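You operate a simulated robot arm through the tools that you are given. There is no shell and no other tool. Be economical: measure what you need, move in short steps, check, and stop when the job is done.

You are at the controls of a simulated robot arm. One attempt, no reset.

Task
Put the tube end on the front bench top away on the packing stand. Put the drilled block marked "Y24" from the front bench top on top of the paint tin there and the drilled block labelled "Y52" on top of the taped carton there. Stack the squat carton marked "Y64" from the front bench top on top of the squat carton that says "Y67". Take the shallow dish and leave it on the parts stand top. Put the belt carton labelled "L31" from the front bench top on the side bench top and the belt carton labelled "L37" on the near table top. Any order will do. Set down upright: belt carton.

The check looks at the end state, three seconds after you hand in, the way a careful person would. Anything else that was tipped, shoved, dropped, spilled or broken makes it a failure.

Robot
A 7-joint arm with a vacuum gripper on a trunk, on a base that drives. Base frame: it is fixed to the floor where the robot stands at the start and does not move with it; the origin is under the middle of the robot, x ahead of it, y to its left, z up; the surface under the hand at the start is at about z = 900. Lengths are in mm, angles in rad, forces in N, time in s.
With the tool pointing down near the work surface it reaches from about 100 to 640 mm from the robot's upright axis, wherever it stands. Its first joint turns from -2.007 to 2.007 rad. Places, roughly: belt carton [500, 2000, 1000]; drilled block [750, 250, 1000]; near table top [3300, 800, 1000]; packing stand [9700, 7300, 800]; paint tin (8x8x10 cm) [900, -200, 900]; parts stand top [3300, 4700, 900]; shallow dish (15x11x4 cm) [700, 1600, 900]; side bench top [2000, -2300, 900]; squat carton [750, -250, 1000]; taped carton (17x16x13 cm) [700, -100, 1000]; tube end (8x6x6 cm) [600, 200, 900]. Payload 2.55 kg.
Tool frame: the origin (TCP) lies in the middle of the cups' lips, and z points out of the cups. The gripper has 1 cup of 44 mm across, covering 44 by 44 mm (tool x, y); the bellows give 20 mm. With the vacuum on, a cup seals on a smooth face that it is pressed against (1 to 4 N); it does not hold porous or soft things. The pull reaches 55 N.
Orientation is that of the tool frame in the base frame, as [roll, pitch, yaw] about the fixed x, y, z axes, in that order (R = Rz(yaw) Ry(pitch) Rx(roll)). With the cups facing straight down, the tool's x points along the base's -x, its y along +y and its z along -z.

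Tools
- The arm moves only by the tool apply_moves. Its argument "motion" is a list of rows, each a list of 7 numbers: the turn, a rotation vector about the tool's x, y, z in units of 180 degrees (1.0 is 180 degrees), then the shift along the tool's x, y, z in units of 150 mm (1.0 is 150 mm), then the vacuum: 1 switches it on, 0 off. In form: [[wx, wy, wz, tx, ty, tz, suction], ...]. A call has 1 to 12 rows; each row is the pose to reach, as a shift and turn from the pose commanded when the call began, along the tool's axes at that moment. A call with a number of a shift or a turn outside -1 to 1 is refused whole. Rows are played at 5 a second. More than 50 mm and 0.15 rad between two rows, or a gripper value outside its range, and nothing of the call is played. Where a pose cannot be reached the arm comes as near as it can. A force on the tool above 40 N (or 10 N above the force at the start of the call, whichever is more), or a blocked arm, ends the call early, and 0.2 s more pass. The pull builds up within a second once a cup has sealed. Time passes only in rows, and 0.2 s behind the last, so rows that repeat a pose give it time. The reply holds the time, the measured pose of the TCP, the force on the tool along the base axes and the pull of the vacuum, in the units named above and with some noise, with the torque about the TCP (base axes, N m) and any sound that the robot's microphone picked up, and new pictures: "views" is both (left out), scene, wrist or none.
- Cameras (640 x 400 px; columns grow to the right, rows downward): "scene" is now at [0.2, 143.6, 1824.7]; the picture's right is [-0.26, -0.96, 0.00], its down [-0.81, 0.22, -0.54] and it looks along [0.52, -0.14, -0.84] (base axes); focal length 279 px, centre (320, 200). "wrist" rides on the gripper at [81, 6, -173] in the tool frame; the picture's right is [-0.08, 1.00, 0.00], its down [-0.89, -0.07, -0.45] and it looks along [-0.44, -0.04, 0.90] (tool axes); focal length 256 px, centre (320, 200). There is no depth. A picture from a camera that has moved, and an enlarged one, comes with that camera's place and axes in the base frame and with its lens. The place of the scene camera against the robot may be out by one fixed shift of up to 25 mm in any direction.
- lift_body(by): slides the trunk up (or, below 0, down) by that many mm; the arm and the scene camera ride with it, the base frame stays. It gives what a move gives, with no picture.
- roll_base(legs): drives the robot by 1 to 6 legs, each [ahead, left, turn to the left] in mm, mm and rad, along the robot's own axes; the way and the turn of a leg run together, so that a leg with both is an arc; at most 1500 mm and 3.142 rad a leg. The arm and the cameras ride along, it lands a little off, and it stops where it bumps. It gives what a move gives, and a new picture of the scene camera.
- aim_head(pan, tilt): turns the head with the scene camera to pan (to the left, within 2.705 rad either way) and tilt (down, from -0.506 to 1.204), counted from straight ahead of the robot. It gives what a move gives, and a new picture of the scene camera.
- inspect(camera, box): a new picture of the part [left, top, right, bottom] of that camera's present view, enlarged. It takes no simulated time.
- close_job(): hands the job in; it is judged then, once.

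Go step by step. Nothing tells you exact positions but the pictures and the camera data: compare them with the known pose of the tool, close in by small moves and look again before you grip or let go. The budget is 207 turns and 260 pictures, counting those below and the enlarged ones. Unless the task says otherwise, let go and move clear before handing in.

The tools are called after "Request:" by a JSON object that holds its "op" and its "data". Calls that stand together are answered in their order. apply_moves: Moves the arm, as the interface text tells. Its arguments: {"type":"object","properties":{"motion":{"type":"array"},"views":{"type":"string","enum":["both","scene","wrist","none"]}},"required":["motion"]} The other tools are called the same way: lift_body (by) slides the trunk up or down; roll_base (legs) drives the base; aim_head (pan, tilt) turns the head that bears the scene camera; inspect (camera, box) takes an enlarged picture of a part of a camera's view; close_job () hands the job in.

At the start:

```text
time: 0.0
ee_pos: [396.1, 32.2, 1215.0]
ee_rot: [-3.141, 0.0, -3.14]
contact_force: [0.1, -0.2, 0.2]
wrist_torque: [0.02, -0.05, -0.01]
pull: 0.1
trunk travel left (down, up): [-925.0, 65.0]
robot x, y, heading: [0.2, -1.7, -0.002]
head pan, tilt: [-0.267, 1.0]
```

scene: 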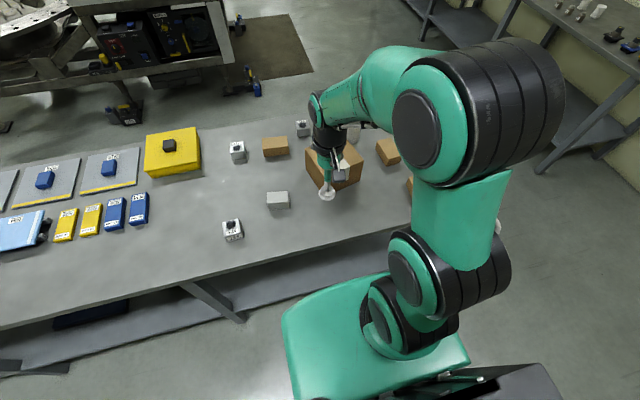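
wrist: 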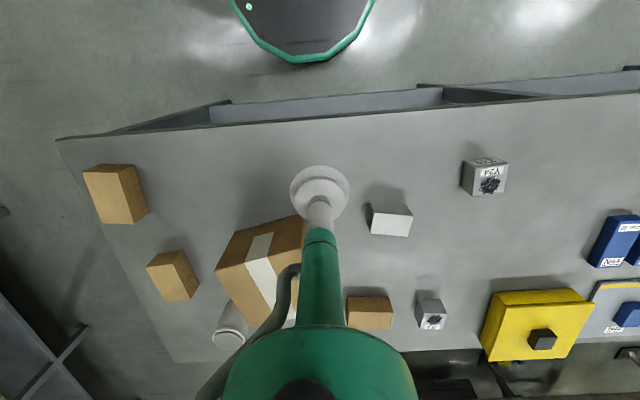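

I see the front bench with blocks, cartons, tin and belt cartons to the left. First I'll look around to read labels and find the destinations.

Request:
{"op": "inspect", "data": {"camera": "wrist", "box": [60, 140, 350, 360]}}

Request:
{"op": "inspect", "data": {"camera": "wrist", "box": [330, 140, 640, 370]}}

Request:
{"op": "aim_head", "data": {"pan": 0.9, "tilt": 0.7}}

```text
1.82 times, centred on (205, 250) of wrist
camera zoom: at [314.4, 38.9, 1387.2], right [0.08, 1.0, 0.0], down [0.89, -0.07, 0.45], along [0.44, -0.04, -0.9], focal length 465 px, centre (529, 109)
```

zoom: 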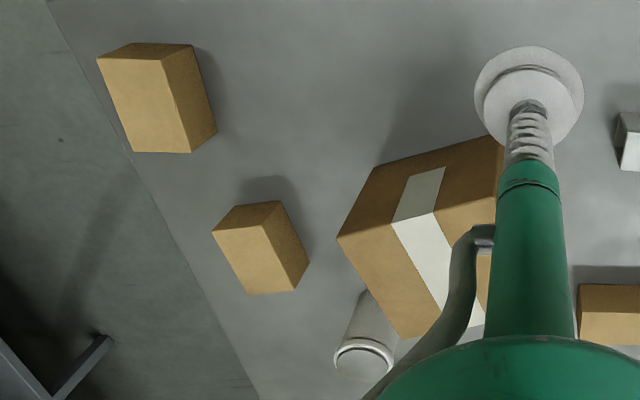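

```text
1.74 times, centred on (485, 255) of wrist
camera zoom: at [314.4, 38.9, 1387.2], right [0.08, 1.0, 0.0], down [0.89, -0.07, 0.45], along [0.44, -0.04, -0.9], focal length 445 px, centre (33, 104)
```

zoom: 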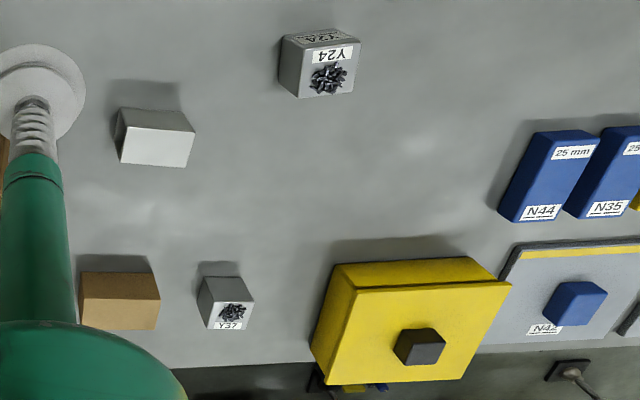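

```text
time: 1.4
ee_pos: [396.6, 33.5, 1215.9]
ee_rot: [3.141, 0.001, -3.142]
contact_force: [1.4, 0.1, 0.2]
wrist_torque: [0.0, -0.01, -0.03]
pull: 0.1
trunk travel left (down, up): [-925.0, 65.0]
robot x, y, heading: [0.7, 0.7, 0.001]
head pan, tilt: [0.901, 0.7]
camera scene: at [-14.1, 228.5, 1848.1], right [0.78, -0.62, 0.0], down [-0.4, -0.5, -0.76], along [0.48, 0.6, -0.64], focal length 279 px, centre (320, 200)
```

scene: 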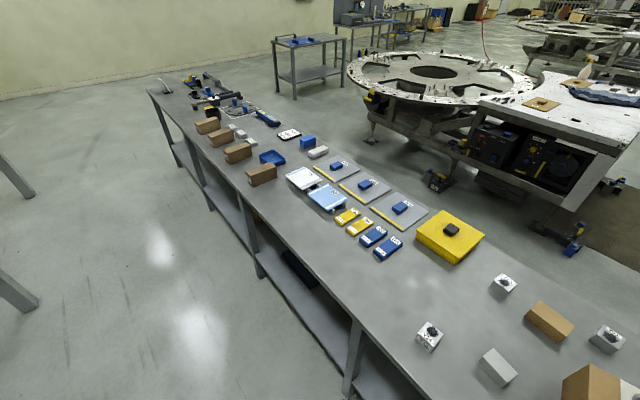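

Belt cartons and the dish lie along the bench to the left. Enlarging and looking the other ways.

Request:
{"op": "inspect", "data": {"camera": "scene", "box": [150, 70, 350, 195]}}

Request:
{"op": "inspect", "data": {"camera": "scene", "box": [400, 260, 640, 400]}}

Request:
{"op": "aim_head", "data": {"pan": -0.75, "tilt": 0.6}}

Request:
{"op": "aim_head", "data": {"pan": 0.3, "tilt": 0.15}}

```text
3.20 times, centred on (250, 132) of scene
camera zoom: at [-14.1, 228.5, 1848.1], right [0.78, -0.62, 0.0], down [-0.4, -0.5, -0.76], along [0.48, 0.6, -0.64], focal length 891 px, centre (544, 416)
```

zoom: 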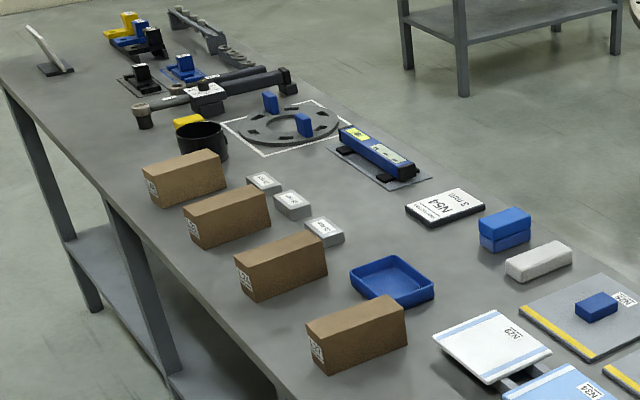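

```text
2.67 times, centred on (520, 330) of scene
camera zoom: at [-14.1, 228.5, 1848.1], right [0.78, -0.62, 0.0], down [-0.4, -0.5, -0.76], along [0.48, 0.6, -0.64], focal length 743 px, centre (-213, -147)
```

zoom: 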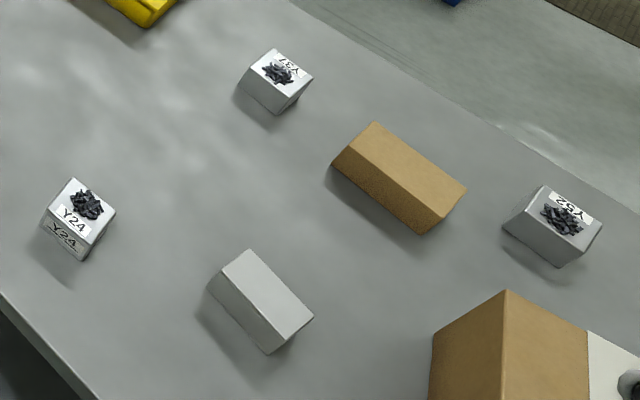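

```text
time: 3.1
ee_pos: [396.0, 32.4, 1214.9]
ee_rot: [-3.141, 0.0, 3.14]
contact_force: [0.2, -0.4, 0.0]
wrist_torque: [-0.02, -0.03, -0.01]
pull: 0.0
trunk travel left (down, up): [-925.0, 65.0]
robot x, y, heading: [3.5, -1.0, 0.004]
head pan, tilt: [-0.75, 0.6]
camera scene: at [-2.3, 101.7, 1856.7], right [-0.68, -0.73, 0.0], down [-0.41, 0.39, -0.83], along [0.6, -0.56, -0.56], focal length 279 px, centre (320, 200)
```

scene: 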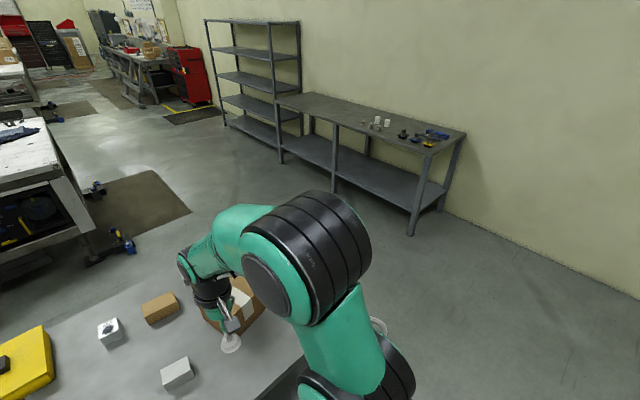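

```text
time: 4.4
ee_pos: [395.5, 32.6, 1215.3]
ee_rot: [3.141, 0.0, 3.141]
contact_force: [-0.1, -0.4, 0.3]
wrist_torque: [0.0, 0.02, 0.03]
pull: 0.0
trunk travel left (down, up): [-925.0, 65.0]
robot x, y, heading: [2.0, -0.0, 0.0]
head pan, tilt: [0.3, 0.15]
camera scene: at [21.7, 189.3, 1898.2], right [0.29, -0.96, 0.0], down [-0.14, -0.04, -0.99], along [0.94, 0.29, -0.15], focal length 279 px, centre (320, 200)
```

scene: 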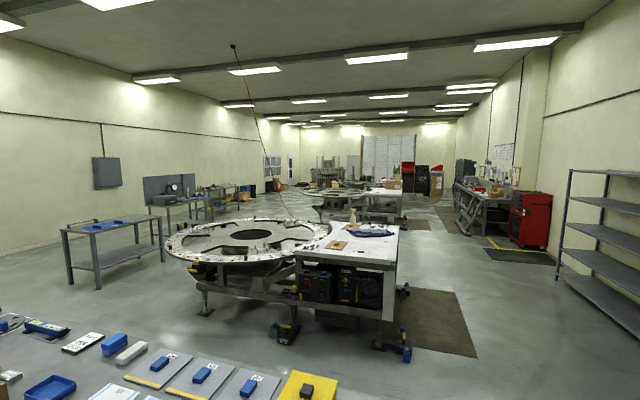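

The near table is the white one, the parts stand to the left, side bench on the right. Now a closer look at the front bench objects with the head down.

Request:
{"op": "aim_head", "data": {"pan": 0.3, "tilt": 0.95}}

Request:
{"op": "inspect", "data": {"camera": "scene", "box": [300, 100, 460, 200]}}

Request:
{"op": "inspect", "data": {"camera": "wrist", "box": [440, 140, 540, 210]}}

```text
time: 5.5
ee_pos: [396.2, 33.5, 1214.6]
ee_rot: [-3.141, 0.0, -3.141]
contact_force: [-0.1, -0.3, 0.1]
wrist_torque: [0.0, -0.02, 0.02]
pull: 0.0
trunk travel left (down, up): [-925.0, 65.0]
robot x, y, heading: [-2.1, -1.1, 0.001]
head pan, tilt: [0.3, 0.949]
camera scene: at [2.6, 183.5, 1828.4], right [0.3, -0.96, 0.0], down [-0.78, -0.24, -0.58], along [0.56, 0.17, -0.81], focal length 279 px, centre (320, 200)
```

scene: 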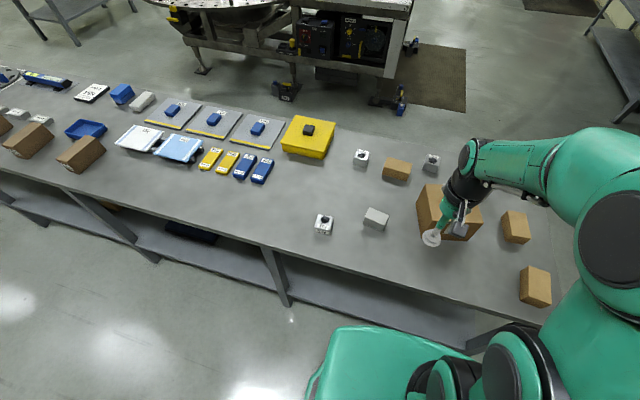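

```text
4.00 times, centred on (380, 150) of scene
camera zoom: at [2.6, 183.5, 1828.4], right [0.3, -0.96, 0.0], down [-0.78, -0.24, -0.58], along [0.56, 0.17, -0.81], focal length 1114 px, centre (80, 400)
```

zoom: 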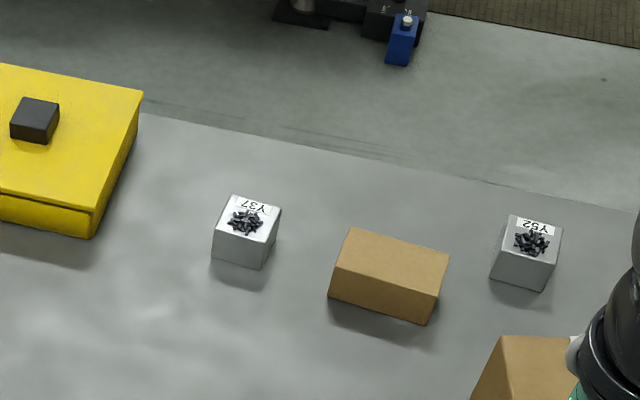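

```text
5.71 times, centred on (490, 175) of wrist
camera zoom: at [314.4, 39.0, 1387.2], right [0.08, 1.0, 0.0], down [0.89, -0.07, 0.45], along [0.44, -0.04, -0.9], focal length 1463 px, centre (-651, 343)
```

zoom: 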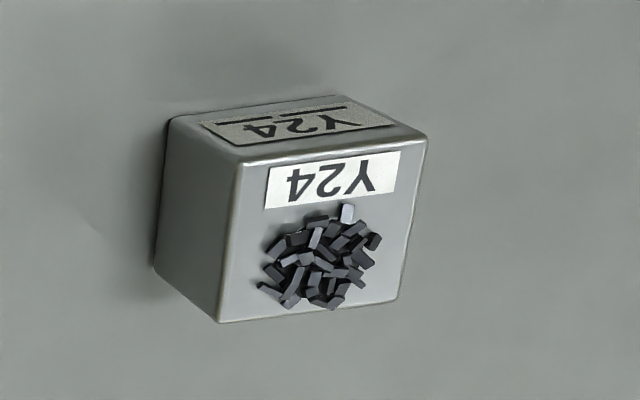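

Swarf covers the tops of the drilled blocks, so I plan to grip them by a side face with the tool horizontal. First I turn the wrist about its axis so its camera ends up above when the tool is levelled.

Request:
{"op": "apply_moves", "data": {"motion": [[0, 0, 0.0455, 0, 0, 0, 0], [0, 0, 0.091, 0, 0, 0, 0], [0, 0, 0.1364, 0, 0, 0, 0], [0, 0, 0.1818, 0, 0, 0, 0], [0, 0, 0.2273, 0, 0, 0, 0], [0, 0, 0.2727, 0, 0, 0, 0], [0, 0, 0.3182, 0, 0, 0, 0], [0, 0, 0.3636, 0, 0, 0, 0], [0, 0, 0.4091, 0, 0, 0, 0], [0, 0, 0.4545, 0, 0, 0, 0], [0, 0, 0.5, 0, 0, 0, 0]], "views": "none"}}

Request:
{"op": "apply_moves", "data": {"motion": [[0, 0, 0.0455, 0, 0, 0, 0], [0, 0, 0.091, 0, 0, 0, 0], [0, 0, 0.1364, 0, 0, 0, 0], [0, 0, 0.1818, 0, 0, 0, 0], [0, 0, 0.2273, 0, 0, 0, 0], [0, 0, 0.2727, 0, 0, 0, 0], [0, 0, 0.3182, 0, 0, 0, 0], [0, 0, 0.3636, 0, 0, 0, 0], [0, 0, 0.4091, 0, 0, 0, 0], [0, 0, 0.4545, 0, 0, 0, 0], [0, 0, 0.5, 0, 0, 0, 0]], "views": "wrist"}}

```text
time: 7.9
ee_pos: [394.9, 33.0, 1214.9]
ee_rot: [-3.14, 0.001, 1.567]
contact_force: [0.4, -0.4, 0.7]
wrist_torque: [0.0, -0.01, 0.0]
pull: 0.0
trunk travel left (down, up): [-925.0, 65.0]
robot x, y, heading: [0.0, -1.2, -0.001]
head pan, tilt: [0.3, 0.949]
```

```text
time: 10.3
ee_pos: [393.2, -5.1, 1212.1]
ee_rot: [-3.11, -0.003, 0.061]
contact_force: [0.4, -0.7, 0.2]
wrist_torque: [0.03, -0.03, 0.01]
pull: 0.1
out of reach, approached as far as the arm can: row 10, 11
trunk travel left (down, up): [-925.0, 65.0]
robot x, y, heading: [0.8, 0.9, -0.001]
head pan, tilt: [0.3, 0.949]
camera wrist: at [472.3, -12.9, 1384.1], right [-0.02, -1.0, -0.03], down [-0.9, 0.0, 0.44], along [-0.44, 0.04, -0.9], focal length 256 px, centre (320, 200)
```

wrist: 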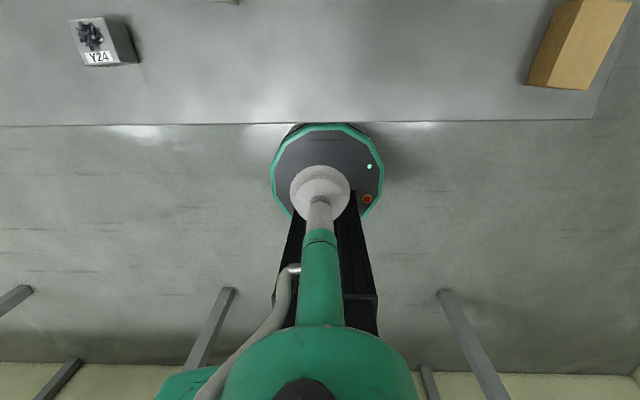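

The wrist turned nearly half round. Now I level the tool so it points ahead, camera above.

Request:
{"op": "apply_moves", "data": {"motion": [[0, 0.0455, 0, 0.07, 0, 0, 0], [0, 0.091, 0, 0.14, 0, 0, 0], [0, 0.1364, 0, 0.21, 0, 0, 0], [0, 0.1818, 0, 0.28, 0, 0, 0], [0, 0.2273, 0, 0.35, 0, 0, 0], [0, 0.2727, 0, 0.42, 0, 0, 0], [0, 0.3182, 0, 0.49, 0, 0, 0], [0, 0.3636, 0, 0.56, 0, 0, 0], [0, 0.4091, 0, 0.63, 0, 0, 0], [0, 0.4545, 0, 0.7, 0, 0, 0], [0, 0.5, 0, 0.77, 0, 0, 0]], "views": "both"}}

```text
time: 12.7
ee_pos: [597.6, -18.3, 1226.2]
ee_rot: [-2.977, -1.371, -0.085]
contact_force: [6.7, -0.8, 6.8]
wrist_torque: [-0.08, 1.23, 0.27]
pull: 0.1
out of reach, approached as far as the arm can: row 5, 8, 9, 10, 11
trunk travel left (down, up): [-925.0, 65.0]
robot x, y, heading: [2.0, 0.5, 0.002]
head pan, tilt: [0.3, 0.949]
camera scene: at [2.3, 183.6, 1828.3], right [0.3, -0.96, 0.0], down [-0.78, -0.24, -0.58], along [0.56, 0.17, -0.81], focal length 279 px, centre (320, 200)
camera wrist: at [444.2, -40.7, 1338.9], right [0.06, -0.99, -0.11], down [-0.62, 0.05, -0.79], along [0.78, 0.12, -0.61], focal length 256 px, centre (320, 200)
```

scene: 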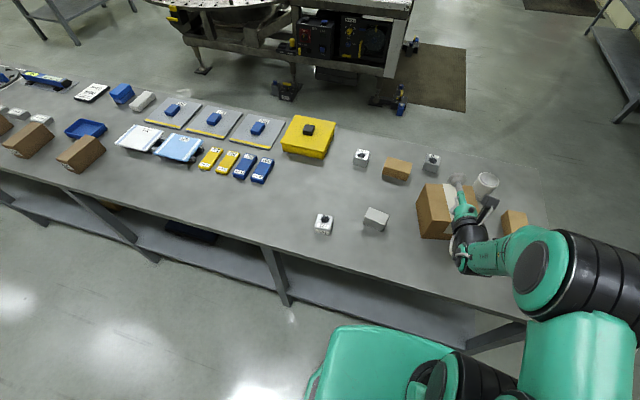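
wrist: 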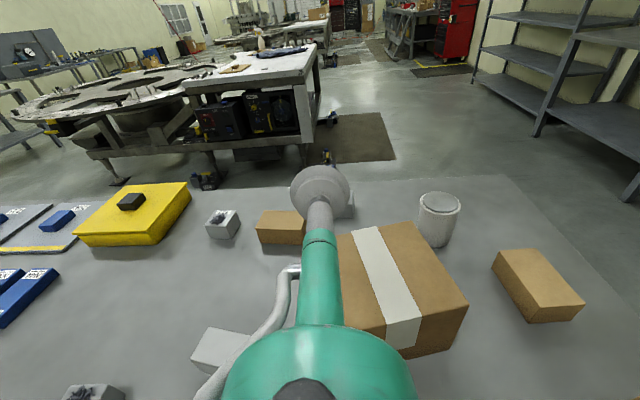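

The tool is nearly level and the view is good. I drive the base back and left so the tool lines up with Y24, staying high.

Request:
{"op": "roll_base", "data": {"legs": [[-200, 0, 0], [0, 350, 0]]}}

Request:
{"op": "apply_moves", "data": {"motion": [[-0.007, 0.015, -0.003, 0, 0, 0, 0], [-0.014, 0.03, -0.006, 0, 0, 0, 0], [-0.02, 0.045, -0.008, 0, 0, 0, 0], [-0.027, 0.061, -0.01, 0, 0, 0, 0], [-0.027, 0.061, -0.01, 0, 0, 0, 0]], "views": "wrist"}}

```text
time: 16.2
ee_pos: [399.8, 330.4, 1228.8]
ee_rot: [-2.981, -1.375, -0.081]
contact_force: [0.4, 0.8, 0.2]
wrist_torque: [-0.01, 0.0, 0.01]
pull: 0.1
trunk travel left (down, up): [-925.0, 65.0]
robot x, y, heading: [-201.6, 346.5, -0.001]
head pan, tilt: [0.3, 0.949]
camera scene: at [-198.7, 532.5, 1828.3], right [0.3, -0.95, 0.0], down [-0.78, -0.24, -0.58], along [0.56, 0.17, -0.81], focal length 279 px, centre (320, 200)
```

scene: 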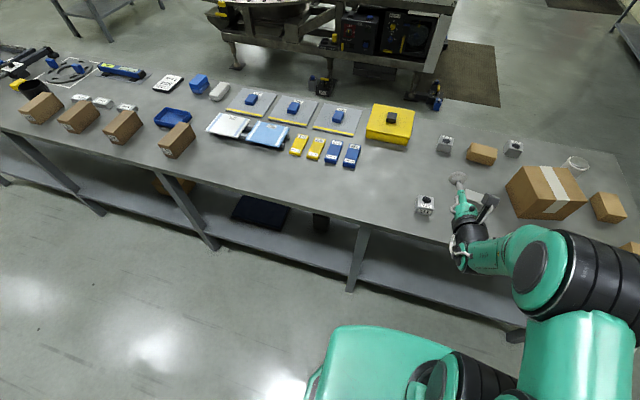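

```text
time: 17.4
ee_pos: [432.5, 301.4, 1245.6]
ee_rot: [-3.116, -1.484, 0.017]
contact_force: [-0.3, -0.1, -0.1]
wrist_torque: [0.02, -0.01, 0.03]
pull: 0.0
out of reach, approached as far as the arm can: row 1, 2, 3, 4, 5
trunk travel left (down, up): [-925.0, 65.0]
robot x, y, heading: [-203.8, 349.4, -0.003]
head pan, tilt: [0.3, 0.949]
camera wrist: at [266.8, 288.5, 1339.9], right [0.03, -1.0, -0.08], down [-0.52, 0.05, -0.85], along [0.85, 0.07, -0.52], focal length 256 px, centre (320, 200)
```

wrist: 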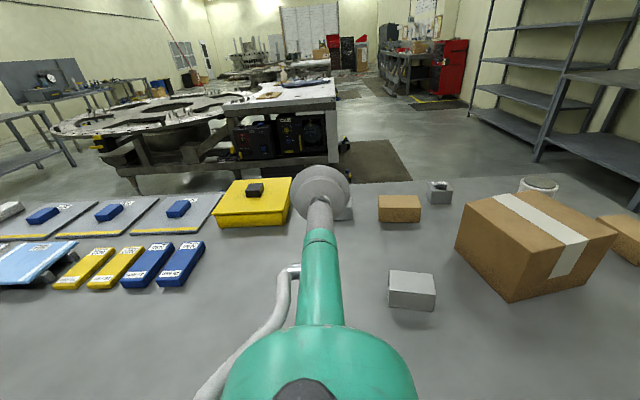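

Still about 5° short of level. I try raising the tool relative to the shoulder, which should ease the wrist limit.

Request:
{"op": "apply_moves", "data": {"motion": [[-0.003, 0.007, 0, 0.2, 0, 0, 0], [-0.006, 0.014, 0, 0.4, 0, 0, 0], [-0.009, 0.02, 0, 0.6, 0, 0, 0], [-0.013, 0.027, 0, 0.6, 0, 0, 0]], "views": "none"}}

```text
time: 18.4
ee_pos: [444.2, 283.9, 1337.0]
ee_rot: [-2.931, -1.566, -0.2]
contact_force: [-0.4, -0.1, 0.3]
wrist_torque: [0.02, -0.03, 0.02]
pull: 0.1
out of reach, approached as far as the arm can: row 2, 3, 4
trunk travel left (down, up): [-925.0, 65.0]
robot x, y, heading: [-201.0, 349.7, 0.001]
head pan, tilt: [0.3, 0.949]
```

Level now. I lower the trunk so the tool is just above block height and look.

Request:
{"op": "lift_body", "data": {"by": -310}}

Request:
{"op": "apply_moves", "data": {"motion": [[0, 0, 0, 0, -0.15, 0, 0], [0, 0, 0, 0, -0.33, 0, 0], [0, 0, 0, 0, -0.33, 0, 0]], "views": "both"}}

```text
time: 21.5
ee_pos: [444.1, 284.9, 1027.5]
ee_rot: [-3.014, -1.567, -0.114]
contact_force: [-0.7, -0.4, -0.3]
wrist_torque: [0.02, 0.02, -0.03]
pull: 0.1
trunk travel left (down, up): [-615.0, 375.0]
robot x, y, heading: [-199.1, 346.8, 0.001]
head pan, tilt: [0.3, 0.949]
```

```text
time: 22.3
ee_pos: [442.8, 300.2, 1027.7]
ee_rot: [-3.062, -1.563, -0.041]
contact_force: [0.0, 0.1, -0.8]
wrist_torque: [0.01, -0.05, 0.03]
pull: 0.1
out of reach, approached as far as the arm can: row 1, 2, 3
trunk travel left (down, up): [-615.0, 375.0]
robot x, y, heading: [-198.1, 351.5, 0.002]
head pan, tilt: [0.3, 0.949]
camera scene: at [-198.7, 532.1, 1518.3], right [0.3, -0.95, 0.0], down [-0.78, -0.24, -0.58], along [0.56, 0.17, -0.81], focal length 279 px, centre (320, 200)
camera wrist: at [270.4, 286.3, 1108.9], right [0.04, -1.0, -0.08], down [-0.46, 0.05, -0.89], along [0.89, 0.07, -0.45], focal length 256 px, centre (320, 200)
```

scene: 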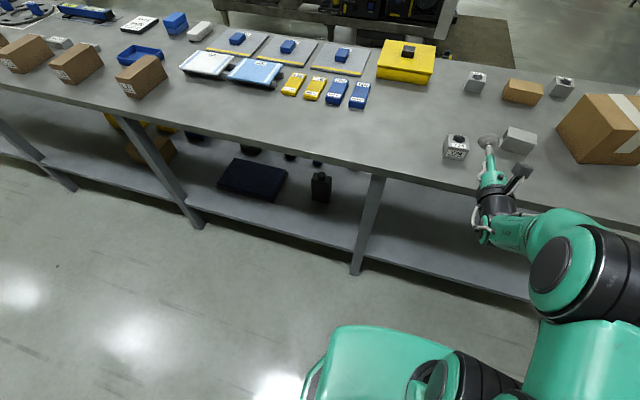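
wrist: 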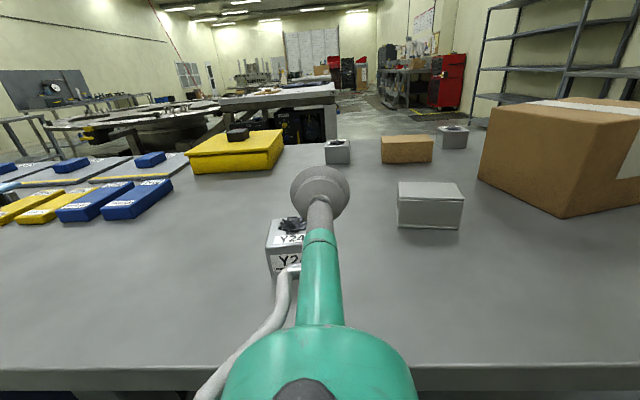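

Joint 7 is at its limit; rolling the tool back a little doesn't harm the grip and frees it. I unwind ~25° and correct heading.

Request:
{"op": "apply_moves", "data": {"motion": [[-0.005, 0, -0.035, 0, 0, 0, 0], [-0.01, 0, -0.07, 0, -0.1, 0, 0], [-0.013, 0, -0.105, 0, -0.2, 0, 0], [-0.013, 0, -0.14, 0, -0.23, 0, 0], [-0.013, 0, -0.14, 0, -0.23, 0, 0]], "views": "both"}}

```text
time: 23.5
ee_pos: [443.3, 284.5, 1028.0]
ee_rot: [1.576, -1.13, 1.576]
contact_force: [1.2, 0.5, 0.0]
wrist_torque: [-0.01, 0.02, 0.0]
pull: 0.0
out of reach, approached as far as the arm can: row 1, 2, 3, 4, 5
trunk travel left (down, up): [-615.0, 375.0]
robot x, y, heading: [-201.8, 349.7, 0.002]
head pan, tilt: [0.3, 0.949]
camera scene: at [-198.7, 532.0, 1518.3], right [0.3, -0.95, 0.0], down [-0.78, -0.24, -0.58], along [0.56, 0.17, -0.81], focal length 279 px, centre (320, 200)
camera wrist: at [269.7, 309.9, 1104.1], right [0.01, -0.94, 0.35], down [-0.44, -0.32, -0.84], along [0.9, -0.15, -0.42], focal length 256 px, centre (320, 200)
```

scene: 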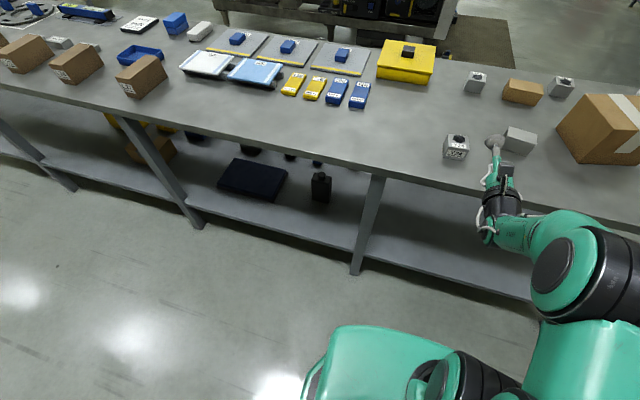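
wrist: 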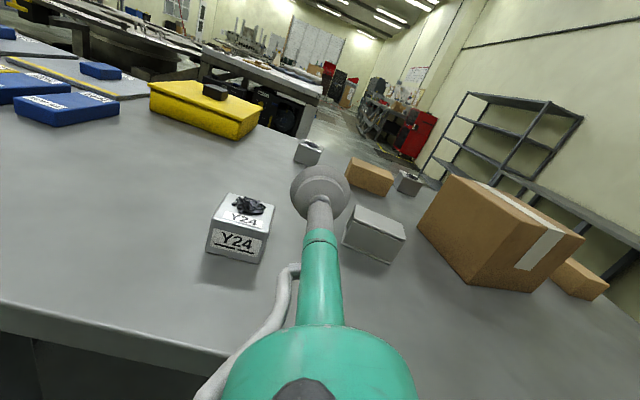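

The tool now points straight ahead, level. I'll measure Y24 from this view.

Request:
{"op": "inspect", "data": {"camera": "wrist", "box": [180, 160, 340, 270]}}

```text
3.64 times, centred on (260, 215) of wrist
camera zoom: at [269.7, 309.9, 1104.1], right [0.01, -0.94, 0.35], down [-0.44, -0.32, -0.84], along [0.9, -0.15, -0.42], focal length 931 px, centre (538, 146)
```

zoom: 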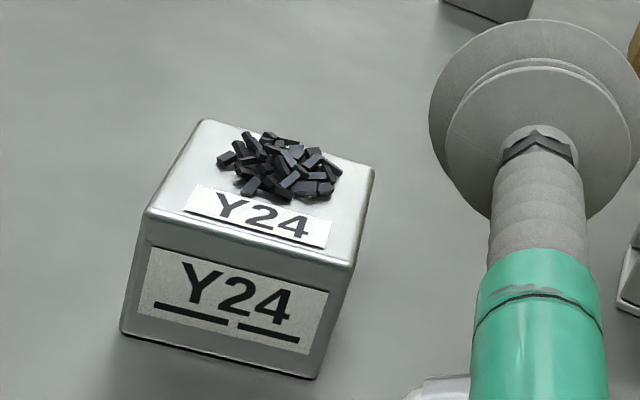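

Block Y24 is about 58×58×46 mm with near face at x≈490, y centre ≈337. I slide the base left and lower the trunk so the cup faces that face at z≈923.

Request:
{"op": "roll_base", "data": {"legs": [[0, 52, 0]]}}

Request:
{"op": "lift_body", "data": {"by": -100}}

Request:
{"op": "apply_moves", "data": {"motion": [[0, 0, 0, 0, 0, 0, 0]], "views": "both"}}

```text
time: 24.4
ee_pos: [443.4, 337.1, 1027.7]
ee_rot: [1.578, -1.129, 1.576]
contact_force: [0.2, -0.3, 0.3]
wrist_torque: [0.03, 0.01, 0.0]
pull: 0.0
trunk travel left (down, up): [-615.0, 375.0]
robot x, y, heading: [-200.6, 402.1, 0.003]
head pan, tilt: [0.3, 0.949]
camera scene: at [-198.8, 585.8, 1518.1], right [0.3, -0.95, 0.0], down [-0.78, -0.24, -0.58], along [0.56, 0.17, -0.81], focal length 279 px, centre (320, 200)
```

scene: 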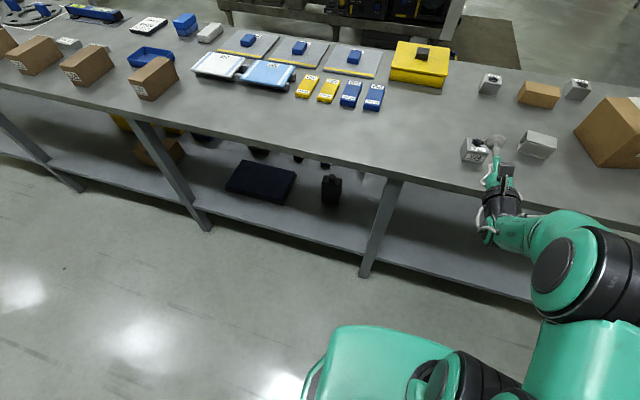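

```text
time: 25.7
ee_pos: [442.5, 334.5, 928.2]
ee_rot: [1.576, -1.132, 1.58]
contact_force: [-1.2, 0.6, 0.2]
wrist_torque: [-0.01, 0.01, -0.04]
pull: 0.0
trunk travel left (down, up): [-515.0, 475.0]
robot x, y, heading: [-200.2, 401.9, -0.001]
head pan, tilt: [0.3, 0.949]
```

```text
time: 26.1
ee_pos: [443.3, 335.5, 928.9]
ee_rot: [1.577, -1.131, 1.579]
contact_force: [-0.4, -0.2, -0.4]
wrist_torque: [-0.01, 0.0, 0.01]
pull: 0.1
trunk travel left (down, up): [-515.0, 475.0]
robot x, y, heading: [-202.8, 400.1, -0.002]
head pan, tilt: [0.3, 0.949]
camera scene: at [-198.9, 584.1, 1418.3], right [0.3, -0.95, 0.0], down [-0.78, -0.24, -0.58], along [0.56, 0.17, -0.81], focal length 279 px, centre (320, 200)
camera wrist: at [269.5, 361.7, 1004.2], right [0.01, -0.94, 0.35], down [-0.44, -0.32, -0.84], along [0.9, -0.15, -0.42], focal length 256 px, centre (320, 200)
```

scene: 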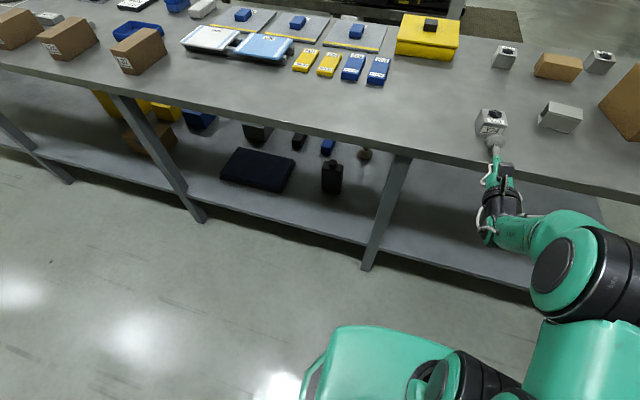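
wrist: 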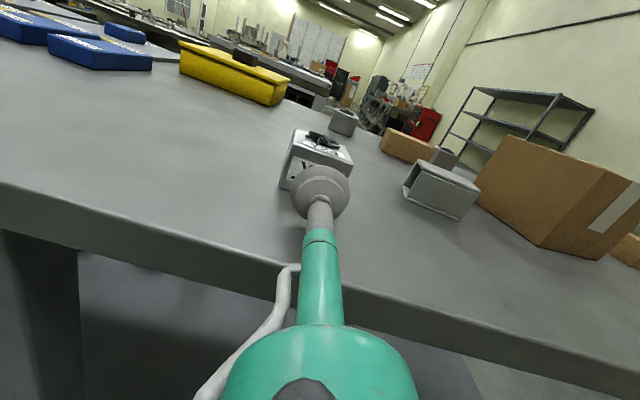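

Checking the alignment and block height from this low view.

Request:
{"op": "inspect", "data": {"camera": "wrist", "box": [270, 115, 370, 225]}}

```text
3.64 times, centred on (320, 170) of wrist
camera zoom: at [269.5, 361.7, 1004.2], right [0.01, -0.94, 0.35], down [-0.44, -0.32, -0.84], along [0.9, -0.15, -0.42], focal length 931 px, centre (320, 309)
```

zoom: 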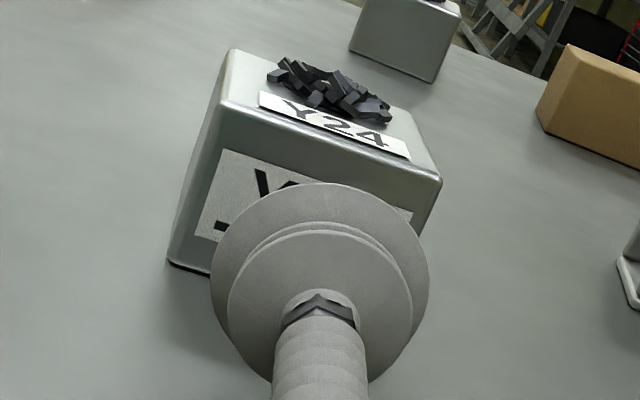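

Block spans z 900–945, y 309–366. I nudge the cup to centre (z≈922.5, y≈337.5) and advance towards the face with vacuum on.

Request:
{"op": "apply_moves", "data": {"motion": [[0, 0, 0, -0.0305, -0.0292, 0, 0], [0, 0, 0, -0.0305, -0.0292, 0.13, 0], [0, 0, 0, -0.0305, -0.0292, 0.27, 1], [0, 0, 0, -0.0305, -0.0292, 0.3, 1], [0, 0, 0, -0.0305, -0.0292, 0.32, 1], [0, 0, 0, -0.0305, -0.0292, 0.34, 1], [0, 0, 0, -0.0305, -0.0292, 0.34, 1]], "views": "wrist"}}

```text
time: 27.7
ee_pos: [493.6, 338.4, 921.7]
ee_rot: [1.58, -1.133, 1.576]
contact_force: [-4.9, -1.0, 0.6]
wrist_torque: [0.25, -0.12, 0.04]
pull: 55.4
out of reach, approached as far as the arm can: row 2
trunk travel left (down, up): [-515.0, 475.0]
robot x, y, heading: [-199.8, 402.1, -0.002]
head pan, tilt: [0.3, 0.949]
camera wrist: at [319.6, 363.9, 997.9], right [0.01, -0.94, 0.35], down [-0.44, -0.32, -0.84], along [0.9, -0.14, -0.42], focal length 256 px, centre (320, 200)
```

wrist: 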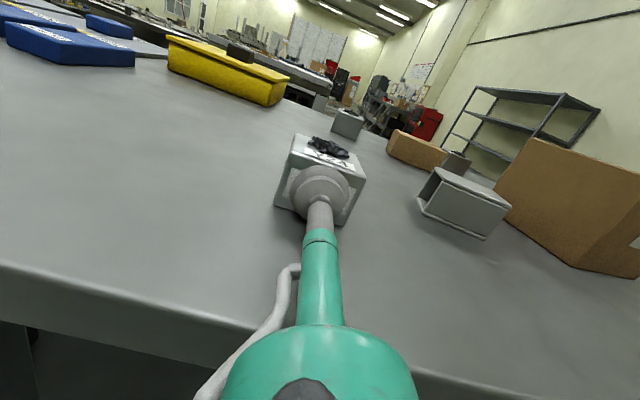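

Sealed at full pull. I lift it with the trunk and check.

Request:
{"op": "lift_body", "data": {"by": 40}}

Request:
{"op": "lift_body", "data": {"by": 200}}

Request:
{"op": "inspect", "data": {"camera": "wrist", "box": [160, 60, 560, 310]}}

```text
time: 28.6
ee_pos: [495.8, 338.0, 963.2]
ee_rot: [1.578, -1.131, 1.578]
contact_force: [-0.6, 0.0, -4.9]
wrist_torque: [0.01, 0.13, 0.03]
pull: 55.0
trunk travel left (down, up): [-555.0, 435.0]
robot x, y, heading: [-203.7, 402.9, 0.006]
head pan, tilt: [0.3, 0.949]
```

```text
time: 30.7
ee_pos: [493.8, 339.0, 1162.8]
ee_rot: [1.579, -1.131, 1.575]
contact_force: [-0.2, -0.7, -4.2]
wrist_torque: [-0.04, 0.09, 0.03]
pull: 55.1
trunk travel left (down, up): [-755.0, 235.0]
robot x, y, heading: [-196.2, 405.5, 0.005]
head pan, tilt: [0.3, 0.949]
```

```text
1.60 times, centred on (360, 185) of wrist
camera zoom: at [320.3, 364.1, 1237.6], right [0.01, -0.94, 0.35], down [-0.44, -0.32, -0.84], along [0.9, -0.14, -0.42], focal length 410 px, centre (256, 224)
```

zoom: 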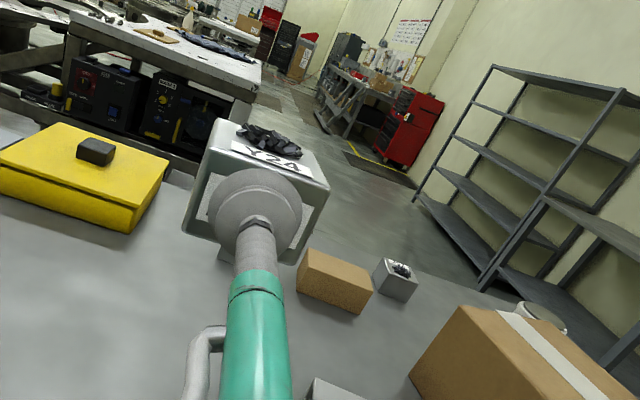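

Y24 is held level. I drive round to the right end of the bench, facing it, stopping a bit short of the tin.

Request:
{"op": "roll_base", "data": {"legs": [[0, -1400, 0], [0, 0, 1.571], [0, -965, 0]]}}

Request:
{"op": "apply_moves", "data": {"motion": [[0, 0, 0, 0, 0, 0, 1]], "views": "wrist"}}

```text
time: 46.2
ee_pos: [839.1, -297.6, 1163.3]
ee_rot: [1.579, -1.131, -3.13]
contact_force: [0.7, -0.2, -3.6]
wrist_torque: [-0.12, -0.02, 0.05]
pull: 54.7
trunk travel left (down, up): [-755.0, 235.0]
robot x, y, heading: [778.6, -995.1, 1.579]
head pan, tilt: [0.3, 0.949]
camera scene: at [574.4, -1000.0, 1658.4], right [0.95, 0.3, 0.0], down [0.24, -0.78, -0.58], along [-0.18, 0.56, -0.81], focal length 279 px, centre (320, 200)
```

scene: 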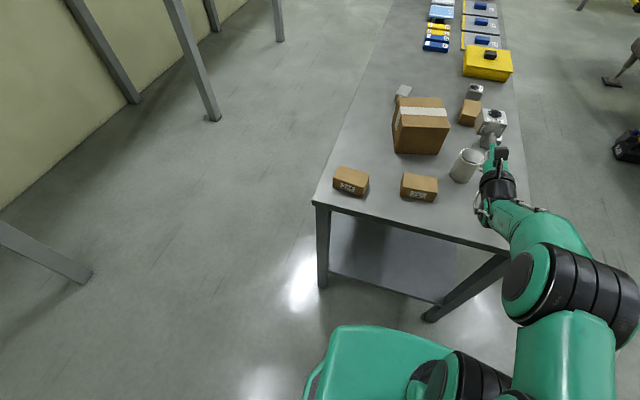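

```text
time: 46.6
ee_pos: [838.3, -298.5, 1161.4]
ee_rot: [1.588, -1.13, -3.14]
contact_force: [-0.1, 0.1, -3.6]
wrist_torque: [-0.17, -0.03, 0.07]
pull: 55.0
trunk travel left (down, up): [-755.0, 235.0]
robot x, y, heading: [776.6, -990.1, 1.582]
head pan, tilt: [0.3, 0.949]
camera wrist: at [812.1, -471.4, 1236.8], right [0.94, 0.02, 0.35], down [0.32, -0.45, -0.83], along [0.14, 0.9, -0.42], focal length 256 px, centre (320, 200)
```

wrist: 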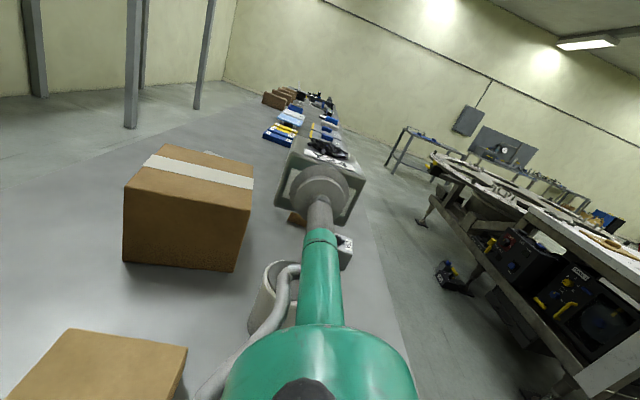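

The cartons' labels face this end. I enlarge labels and the tin.

Request:
{"op": "inspect", "data": {"camera": "scene", "box": [320, 80, 530, 210]}}

Request:
{"op": "inspect", "data": {"camera": "wrist", "box": [220, 230, 380, 330]}}

```text
3.05 times, centred on (425, 145) of scene
camera zoom: at [574.0, -1000.0, 1658.3], right [0.95, 0.3, 0.0], down [0.24, -0.78, -0.58], along [-0.18, 0.56, -0.81], focal length 849 px, centre (0, 368)
```

zoom: 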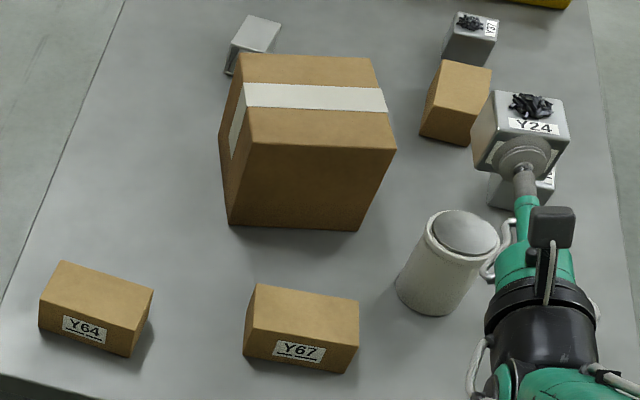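

```text
4.00 times, centred on (300, 280) of wrist
camera zoom: at [812.1, -471.4, 1236.8], right [0.94, 0.02, 0.35], down [0.32, -0.45, -0.83], along [0.14, 0.9, -0.42], focal length 1024 px, centre (400, -120)
```

zoom: 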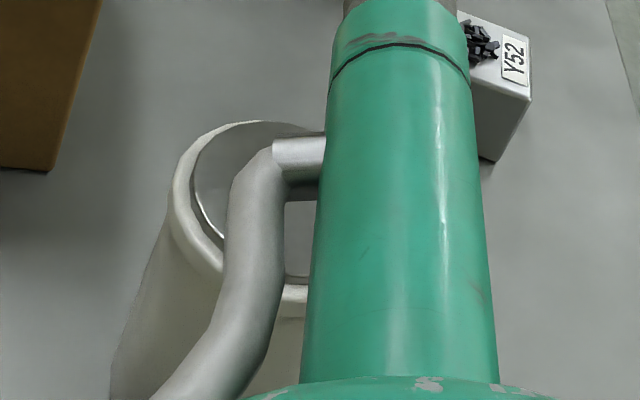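

Y64 and Y67 are identified. The tin is hidden behind the wand, so I shift left for a clear view and trim the heading.

Request:
{"op": "roll_base", "data": {"legs": [[0, 140, -0.01]]}}

Request:
{"op": "apply_moves", "data": {"motion": [[0, 0, 0, 0, 0, 0, 1]], "views": "wrist"}}

Request:
{"op": "inspect", "data": {"camera": "wrist", "box": [330, 200, 490, 300]}}

```text
time: 47.9
ee_pos: [705.0, -297.6, 1162.0]
ee_rot: [1.581, -1.131, 3.141]
contact_force: [0.2, 0.3, -3.9]
wrist_torque: [-0.17, 0.01, 0.01]
pull: 54.6
trunk travel left (down, up): [-755.0, 235.0]
robot x, y, heading: [643.2, -994.7, 1.565]
head pan, tilt: [0.3, 0.949]
camera scene: at [433.3, -997.8, 1658.1], right [0.96, 0.29, 0.0], down [0.24, -0.78, -0.58], along [-0.17, 0.56, -0.81], focal length 279 px, centre (320, 200)
```

scene: 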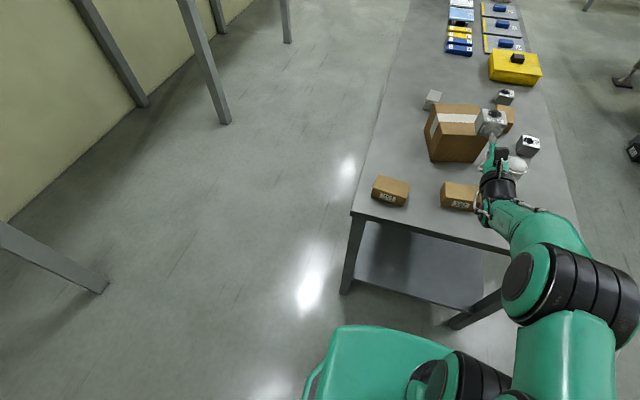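

```text
time: 48.3
ee_pos: [707.6, -298.3, 1160.3]
ee_rot: [1.587, -1.131, 3.132]
contact_force: [-0.1, -0.8, -5.2]
wrist_torque: [-0.12, -0.03, -0.04]
pull: 55.1
trunk travel left (down, up): [-755.0, 235.0]
robot x, y, heading: [640.5, -997.0, 1.566]
head pan, tilt: [0.3, 0.949]
camera wrist: at [678.8, -471.9, 1236.6], right [0.94, 0.01, 0.35], down [0.32, -0.45, -0.83], along [0.15, 0.89, -0.42], focal length 256 px, centre (320, 200)
```

wrist: 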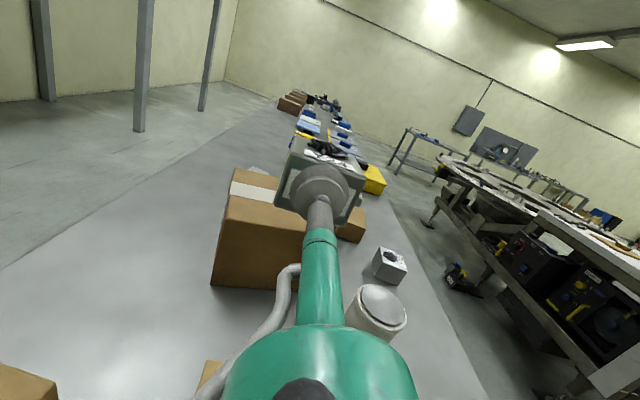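

```text
4.00 times, centred on (410, 250) of wrist
camera zoom: at [678.8, -471.9, 1236.6], right [0.94, 0.01, 0.35], down [0.32, -0.45, -0.83], along [0.15, 0.89, -0.42], focal length 1024 px, centre (-40, 0)
```

zoom: 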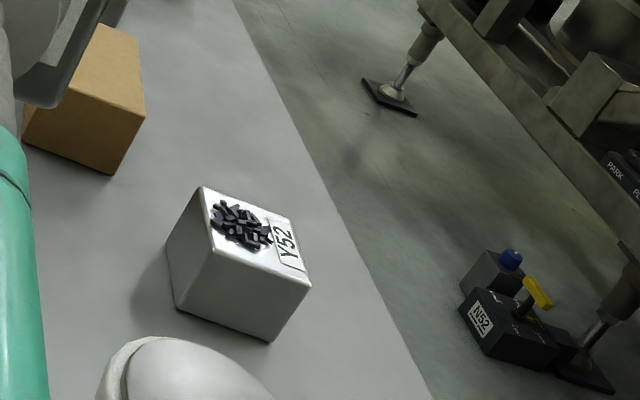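

Request:
{"op": "inspect", "data": {"camera": "wrist", "box": [330, 265, 450, 345]}}

```text
5.00 times, centred on (390, 305) of wrist
camera zoom: at [678.8, -471.9, 1236.6], right [0.94, 0.01, 0.35], down [0.32, -0.45, -0.83], along [0.15, 0.89, -0.42], focal length 1280 px, centre (-30, -325)
```

zoom: 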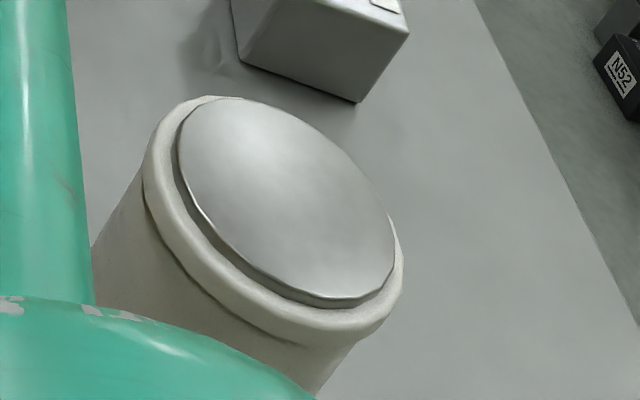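

The tin lid centre is at about (858, −223), raised disc ~70 mm across. I move the block over it, then lower partway and check.

Request:
{"op": "roll_base", "data": {"legs": [[46, -151, 0.003]]}}

Request:
{"op": "lift_body", "data": {"by": -120}}

Request:
{"op": "apply_moves", "data": {"motion": [[0, 0, 0, 0, 0, 0, 1]], "views": "both"}}

Request:
{"op": "inspect", "data": {"camera": "wrist", "box": [250, 120, 410, 230]}}

Request:
{"op": "inspect", "data": {"camera": "scene", "box": [430, 90, 550, 180]}}

```text
time: 49.7
ee_pos: [856.1, -253.7, 1161.5]
ee_rot: [1.582, -1.134, 3.14]
contact_force: [1.5, 1.0, -3.9]
wrist_torque: [-0.09, -0.03, 0.09]
pull: 54.9
trunk travel left (down, up): [-755.0, 235.0]
robot x, y, heading: [791.3, -947.0, 1.568]
head pan, tilt: [0.3, 0.949]
camera scene: at [586.4, -952.7, 1658.5], right [0.96, 0.29, 0.0], down [0.24, -0.78, -0.58], along [-0.17, 0.56, -0.81], focal length 279 px, centre (320, 200)
```

scene: 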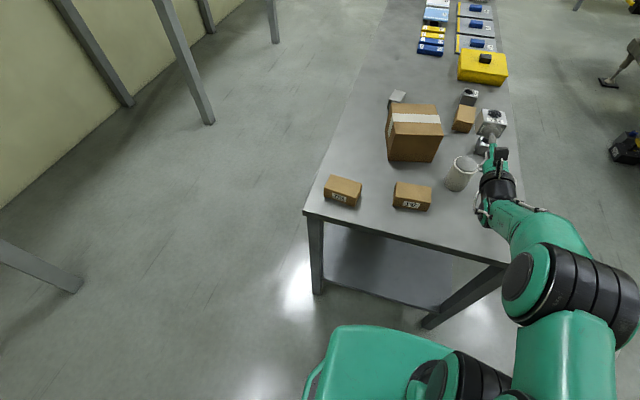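

```text
time: 51.2
ee_pos: [854.6, -253.4, 1042.2]
ee_rot: [1.582, -1.13, 3.141]
contact_force: [0.2, 0.4, -4.2]
wrist_torque: [-0.13, -0.01, 0.02]
pull: 54.6
trunk travel left (down, up): [-635.0, 355.0]
robot x, y, heading: [787.8, -948.1, 1.569]
head pan, tilt: [0.3, 0.949]
```

```text
time: 51.6
ee_pos: [855.4, -254.3, 1041.8]
ee_rot: [1.583, -1.13, -3.141]
contact_force: [-0.1, 0.3, -3.8]
wrist_torque: [-0.13, 0.0, 0.02]
pull: 54.7
trunk travel left (down, up): [-635.0, 355.0]
robot x, y, heading: [790.4, -948.4, 1.568]
head pan, tilt: [0.3, 0.949]
camera scene: at [585.0, -953.0, 1538.3], right [0.96, 0.29, 0.0], down [0.24, -0.78, -0.58], along [-0.17, 0.56, -0.81], focal length 279 px, centre (320, 200)
camera wrist: at [827.7, -426.4, 1117.4], right [0.94, 0.01, 0.35], down [0.32, -0.45, -0.84], along [0.15, 0.89, -0.42], focal length 256 px, centre (320, 200)
```

scene: 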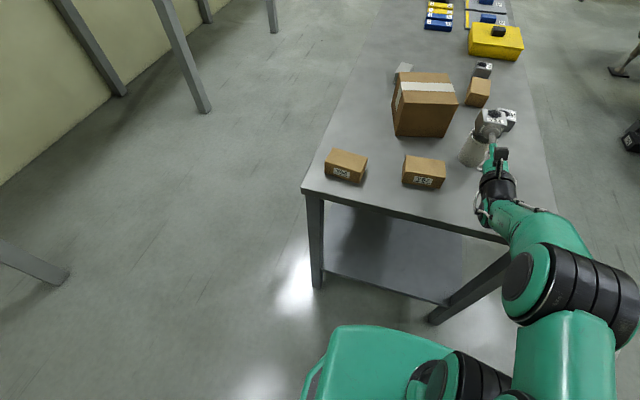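
wrist: 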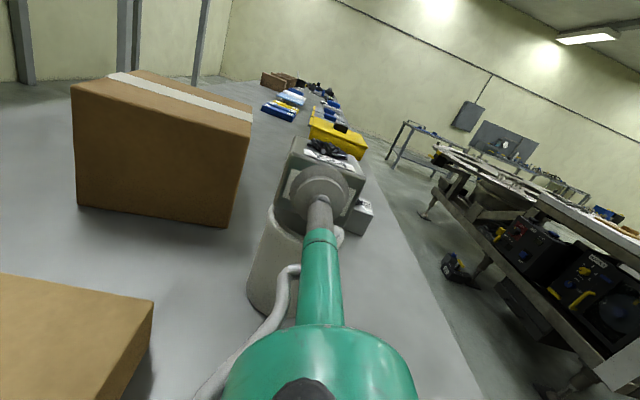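

```text
3.64 times, centred on (330, 175) of wrist
camera zoom: at [827.7, -426.4, 1117.4], right [0.94, 0.01, 0.35], down [0.32, -0.45, -0.84], along [0.15, 0.89, -0.42], focal length 931 px, centre (284, 291)
```

zoom: 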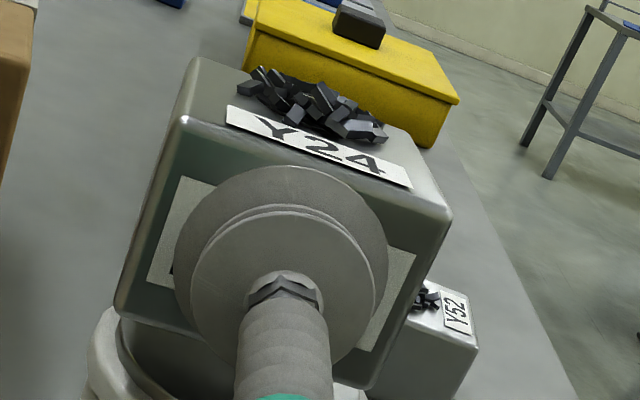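

```text
4.44 times, centred on (490, 135) of scene
camera zoom: at [585.0, -953.0, 1538.3], right [0.96, 0.29, 0.0], down [0.24, -0.78, -0.58], along [-0.17, 0.56, -0.81], focal length 1238 px, centre (-436, 489)
```

zoom: 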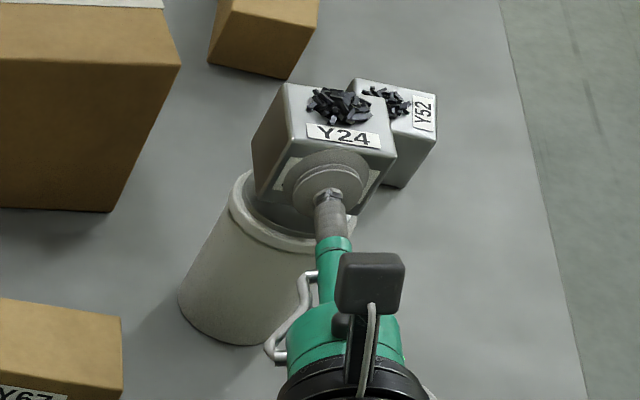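

Wrist measurements put the block (855, −227) right over the tin centre (856, −227). Lowering in small steps and watching force.

Request:
{"op": "lift_body", "data": {"by": -14}}

Request:
{"op": "lift_body", "data": {"by": -4}}

Request:
{"op": "inspect", "data": {"camera": "scene", "box": [430, 90, 550, 180]}}

```text
time: 52.3
ee_pos: [855.2, -253.7, 1025.3]
ee_rot: [1.589, -1.132, 3.136]
contact_force: [-0.1, -0.1, -6.9]
wrist_torque: [-0.13, -0.04, 0.0]
pull: 55.2
trunk travel left (down, up): [-621.0, 369.0]
robot x, y, heading: [788.3, -950.3, 1.568]
head pan, tilt: [0.3, 0.949]
```

```text
time: 52.8
ee_pos: [855.7, -253.8, 1025.1]
ee_rot: [1.579, -1.132, -3.139]
contact_force: [-0.3, -0.3, -2.6]
wrist_torque: [-0.11, -0.02, 0.0]
pull: 54.7
trunk travel left (down, up): [-617.0, 373.0]
robot x, y, heading: [789.4, -948.1, 1.567]
head pan, tilt: [0.3, 0.949]
```

```text
4.44 times, centred on (490, 135) of scene
camera zoom: at [585.0, -953.3, 1520.3], right [0.96, 0.29, 0.0], down [0.24, -0.78, -0.58], along [-0.17, 0.56, -0.81], focal length 1238 px, centre (-436, 489)
```

zoom: 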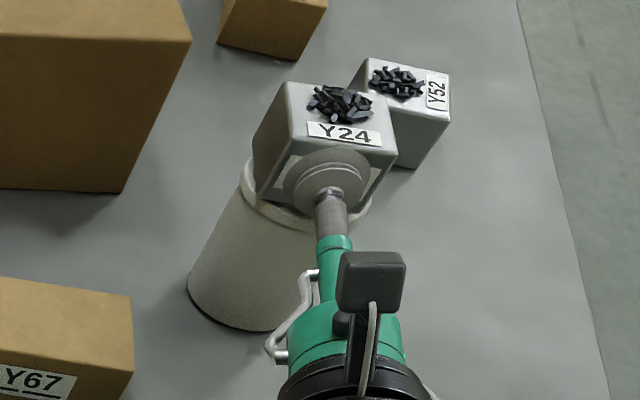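

Request:
{"op": "lift_body", "data": {"by": -2}}

Request:
{"op": "lift_body", "data": {"by": -2}}

```text
time: 53.3
ee_pos: [856.2, -253.8, 1023.9]
ee_rot: [1.571, -1.13, -3.13]
contact_force: [0.4, -2.6, 1.1]
wrist_torque: [0.0, 0.0, 0.0]
pull: 54.8
trunk travel left (down, up): [-615.0, 375.0]
robot x, y, heading: [787.1, -948.8, 1.566]
head pan, tilt: [0.3, 0.949]
```

```text
time: 53.8
ee_pos: [855.3, -253.8, 1023.3]
ee_rot: [1.563, -1.133, -3.125]
contact_force: [0.0, -3.5, 5.6]
wrist_torque: [0.21, 0.02, 0.01]
pull: 54.6
trunk travel left (down, up): [-613.0, 377.0]
robot x, y, heading: [793.2, -947.6, 1.566]
head pan, tilt: [0.3, 0.949]
```

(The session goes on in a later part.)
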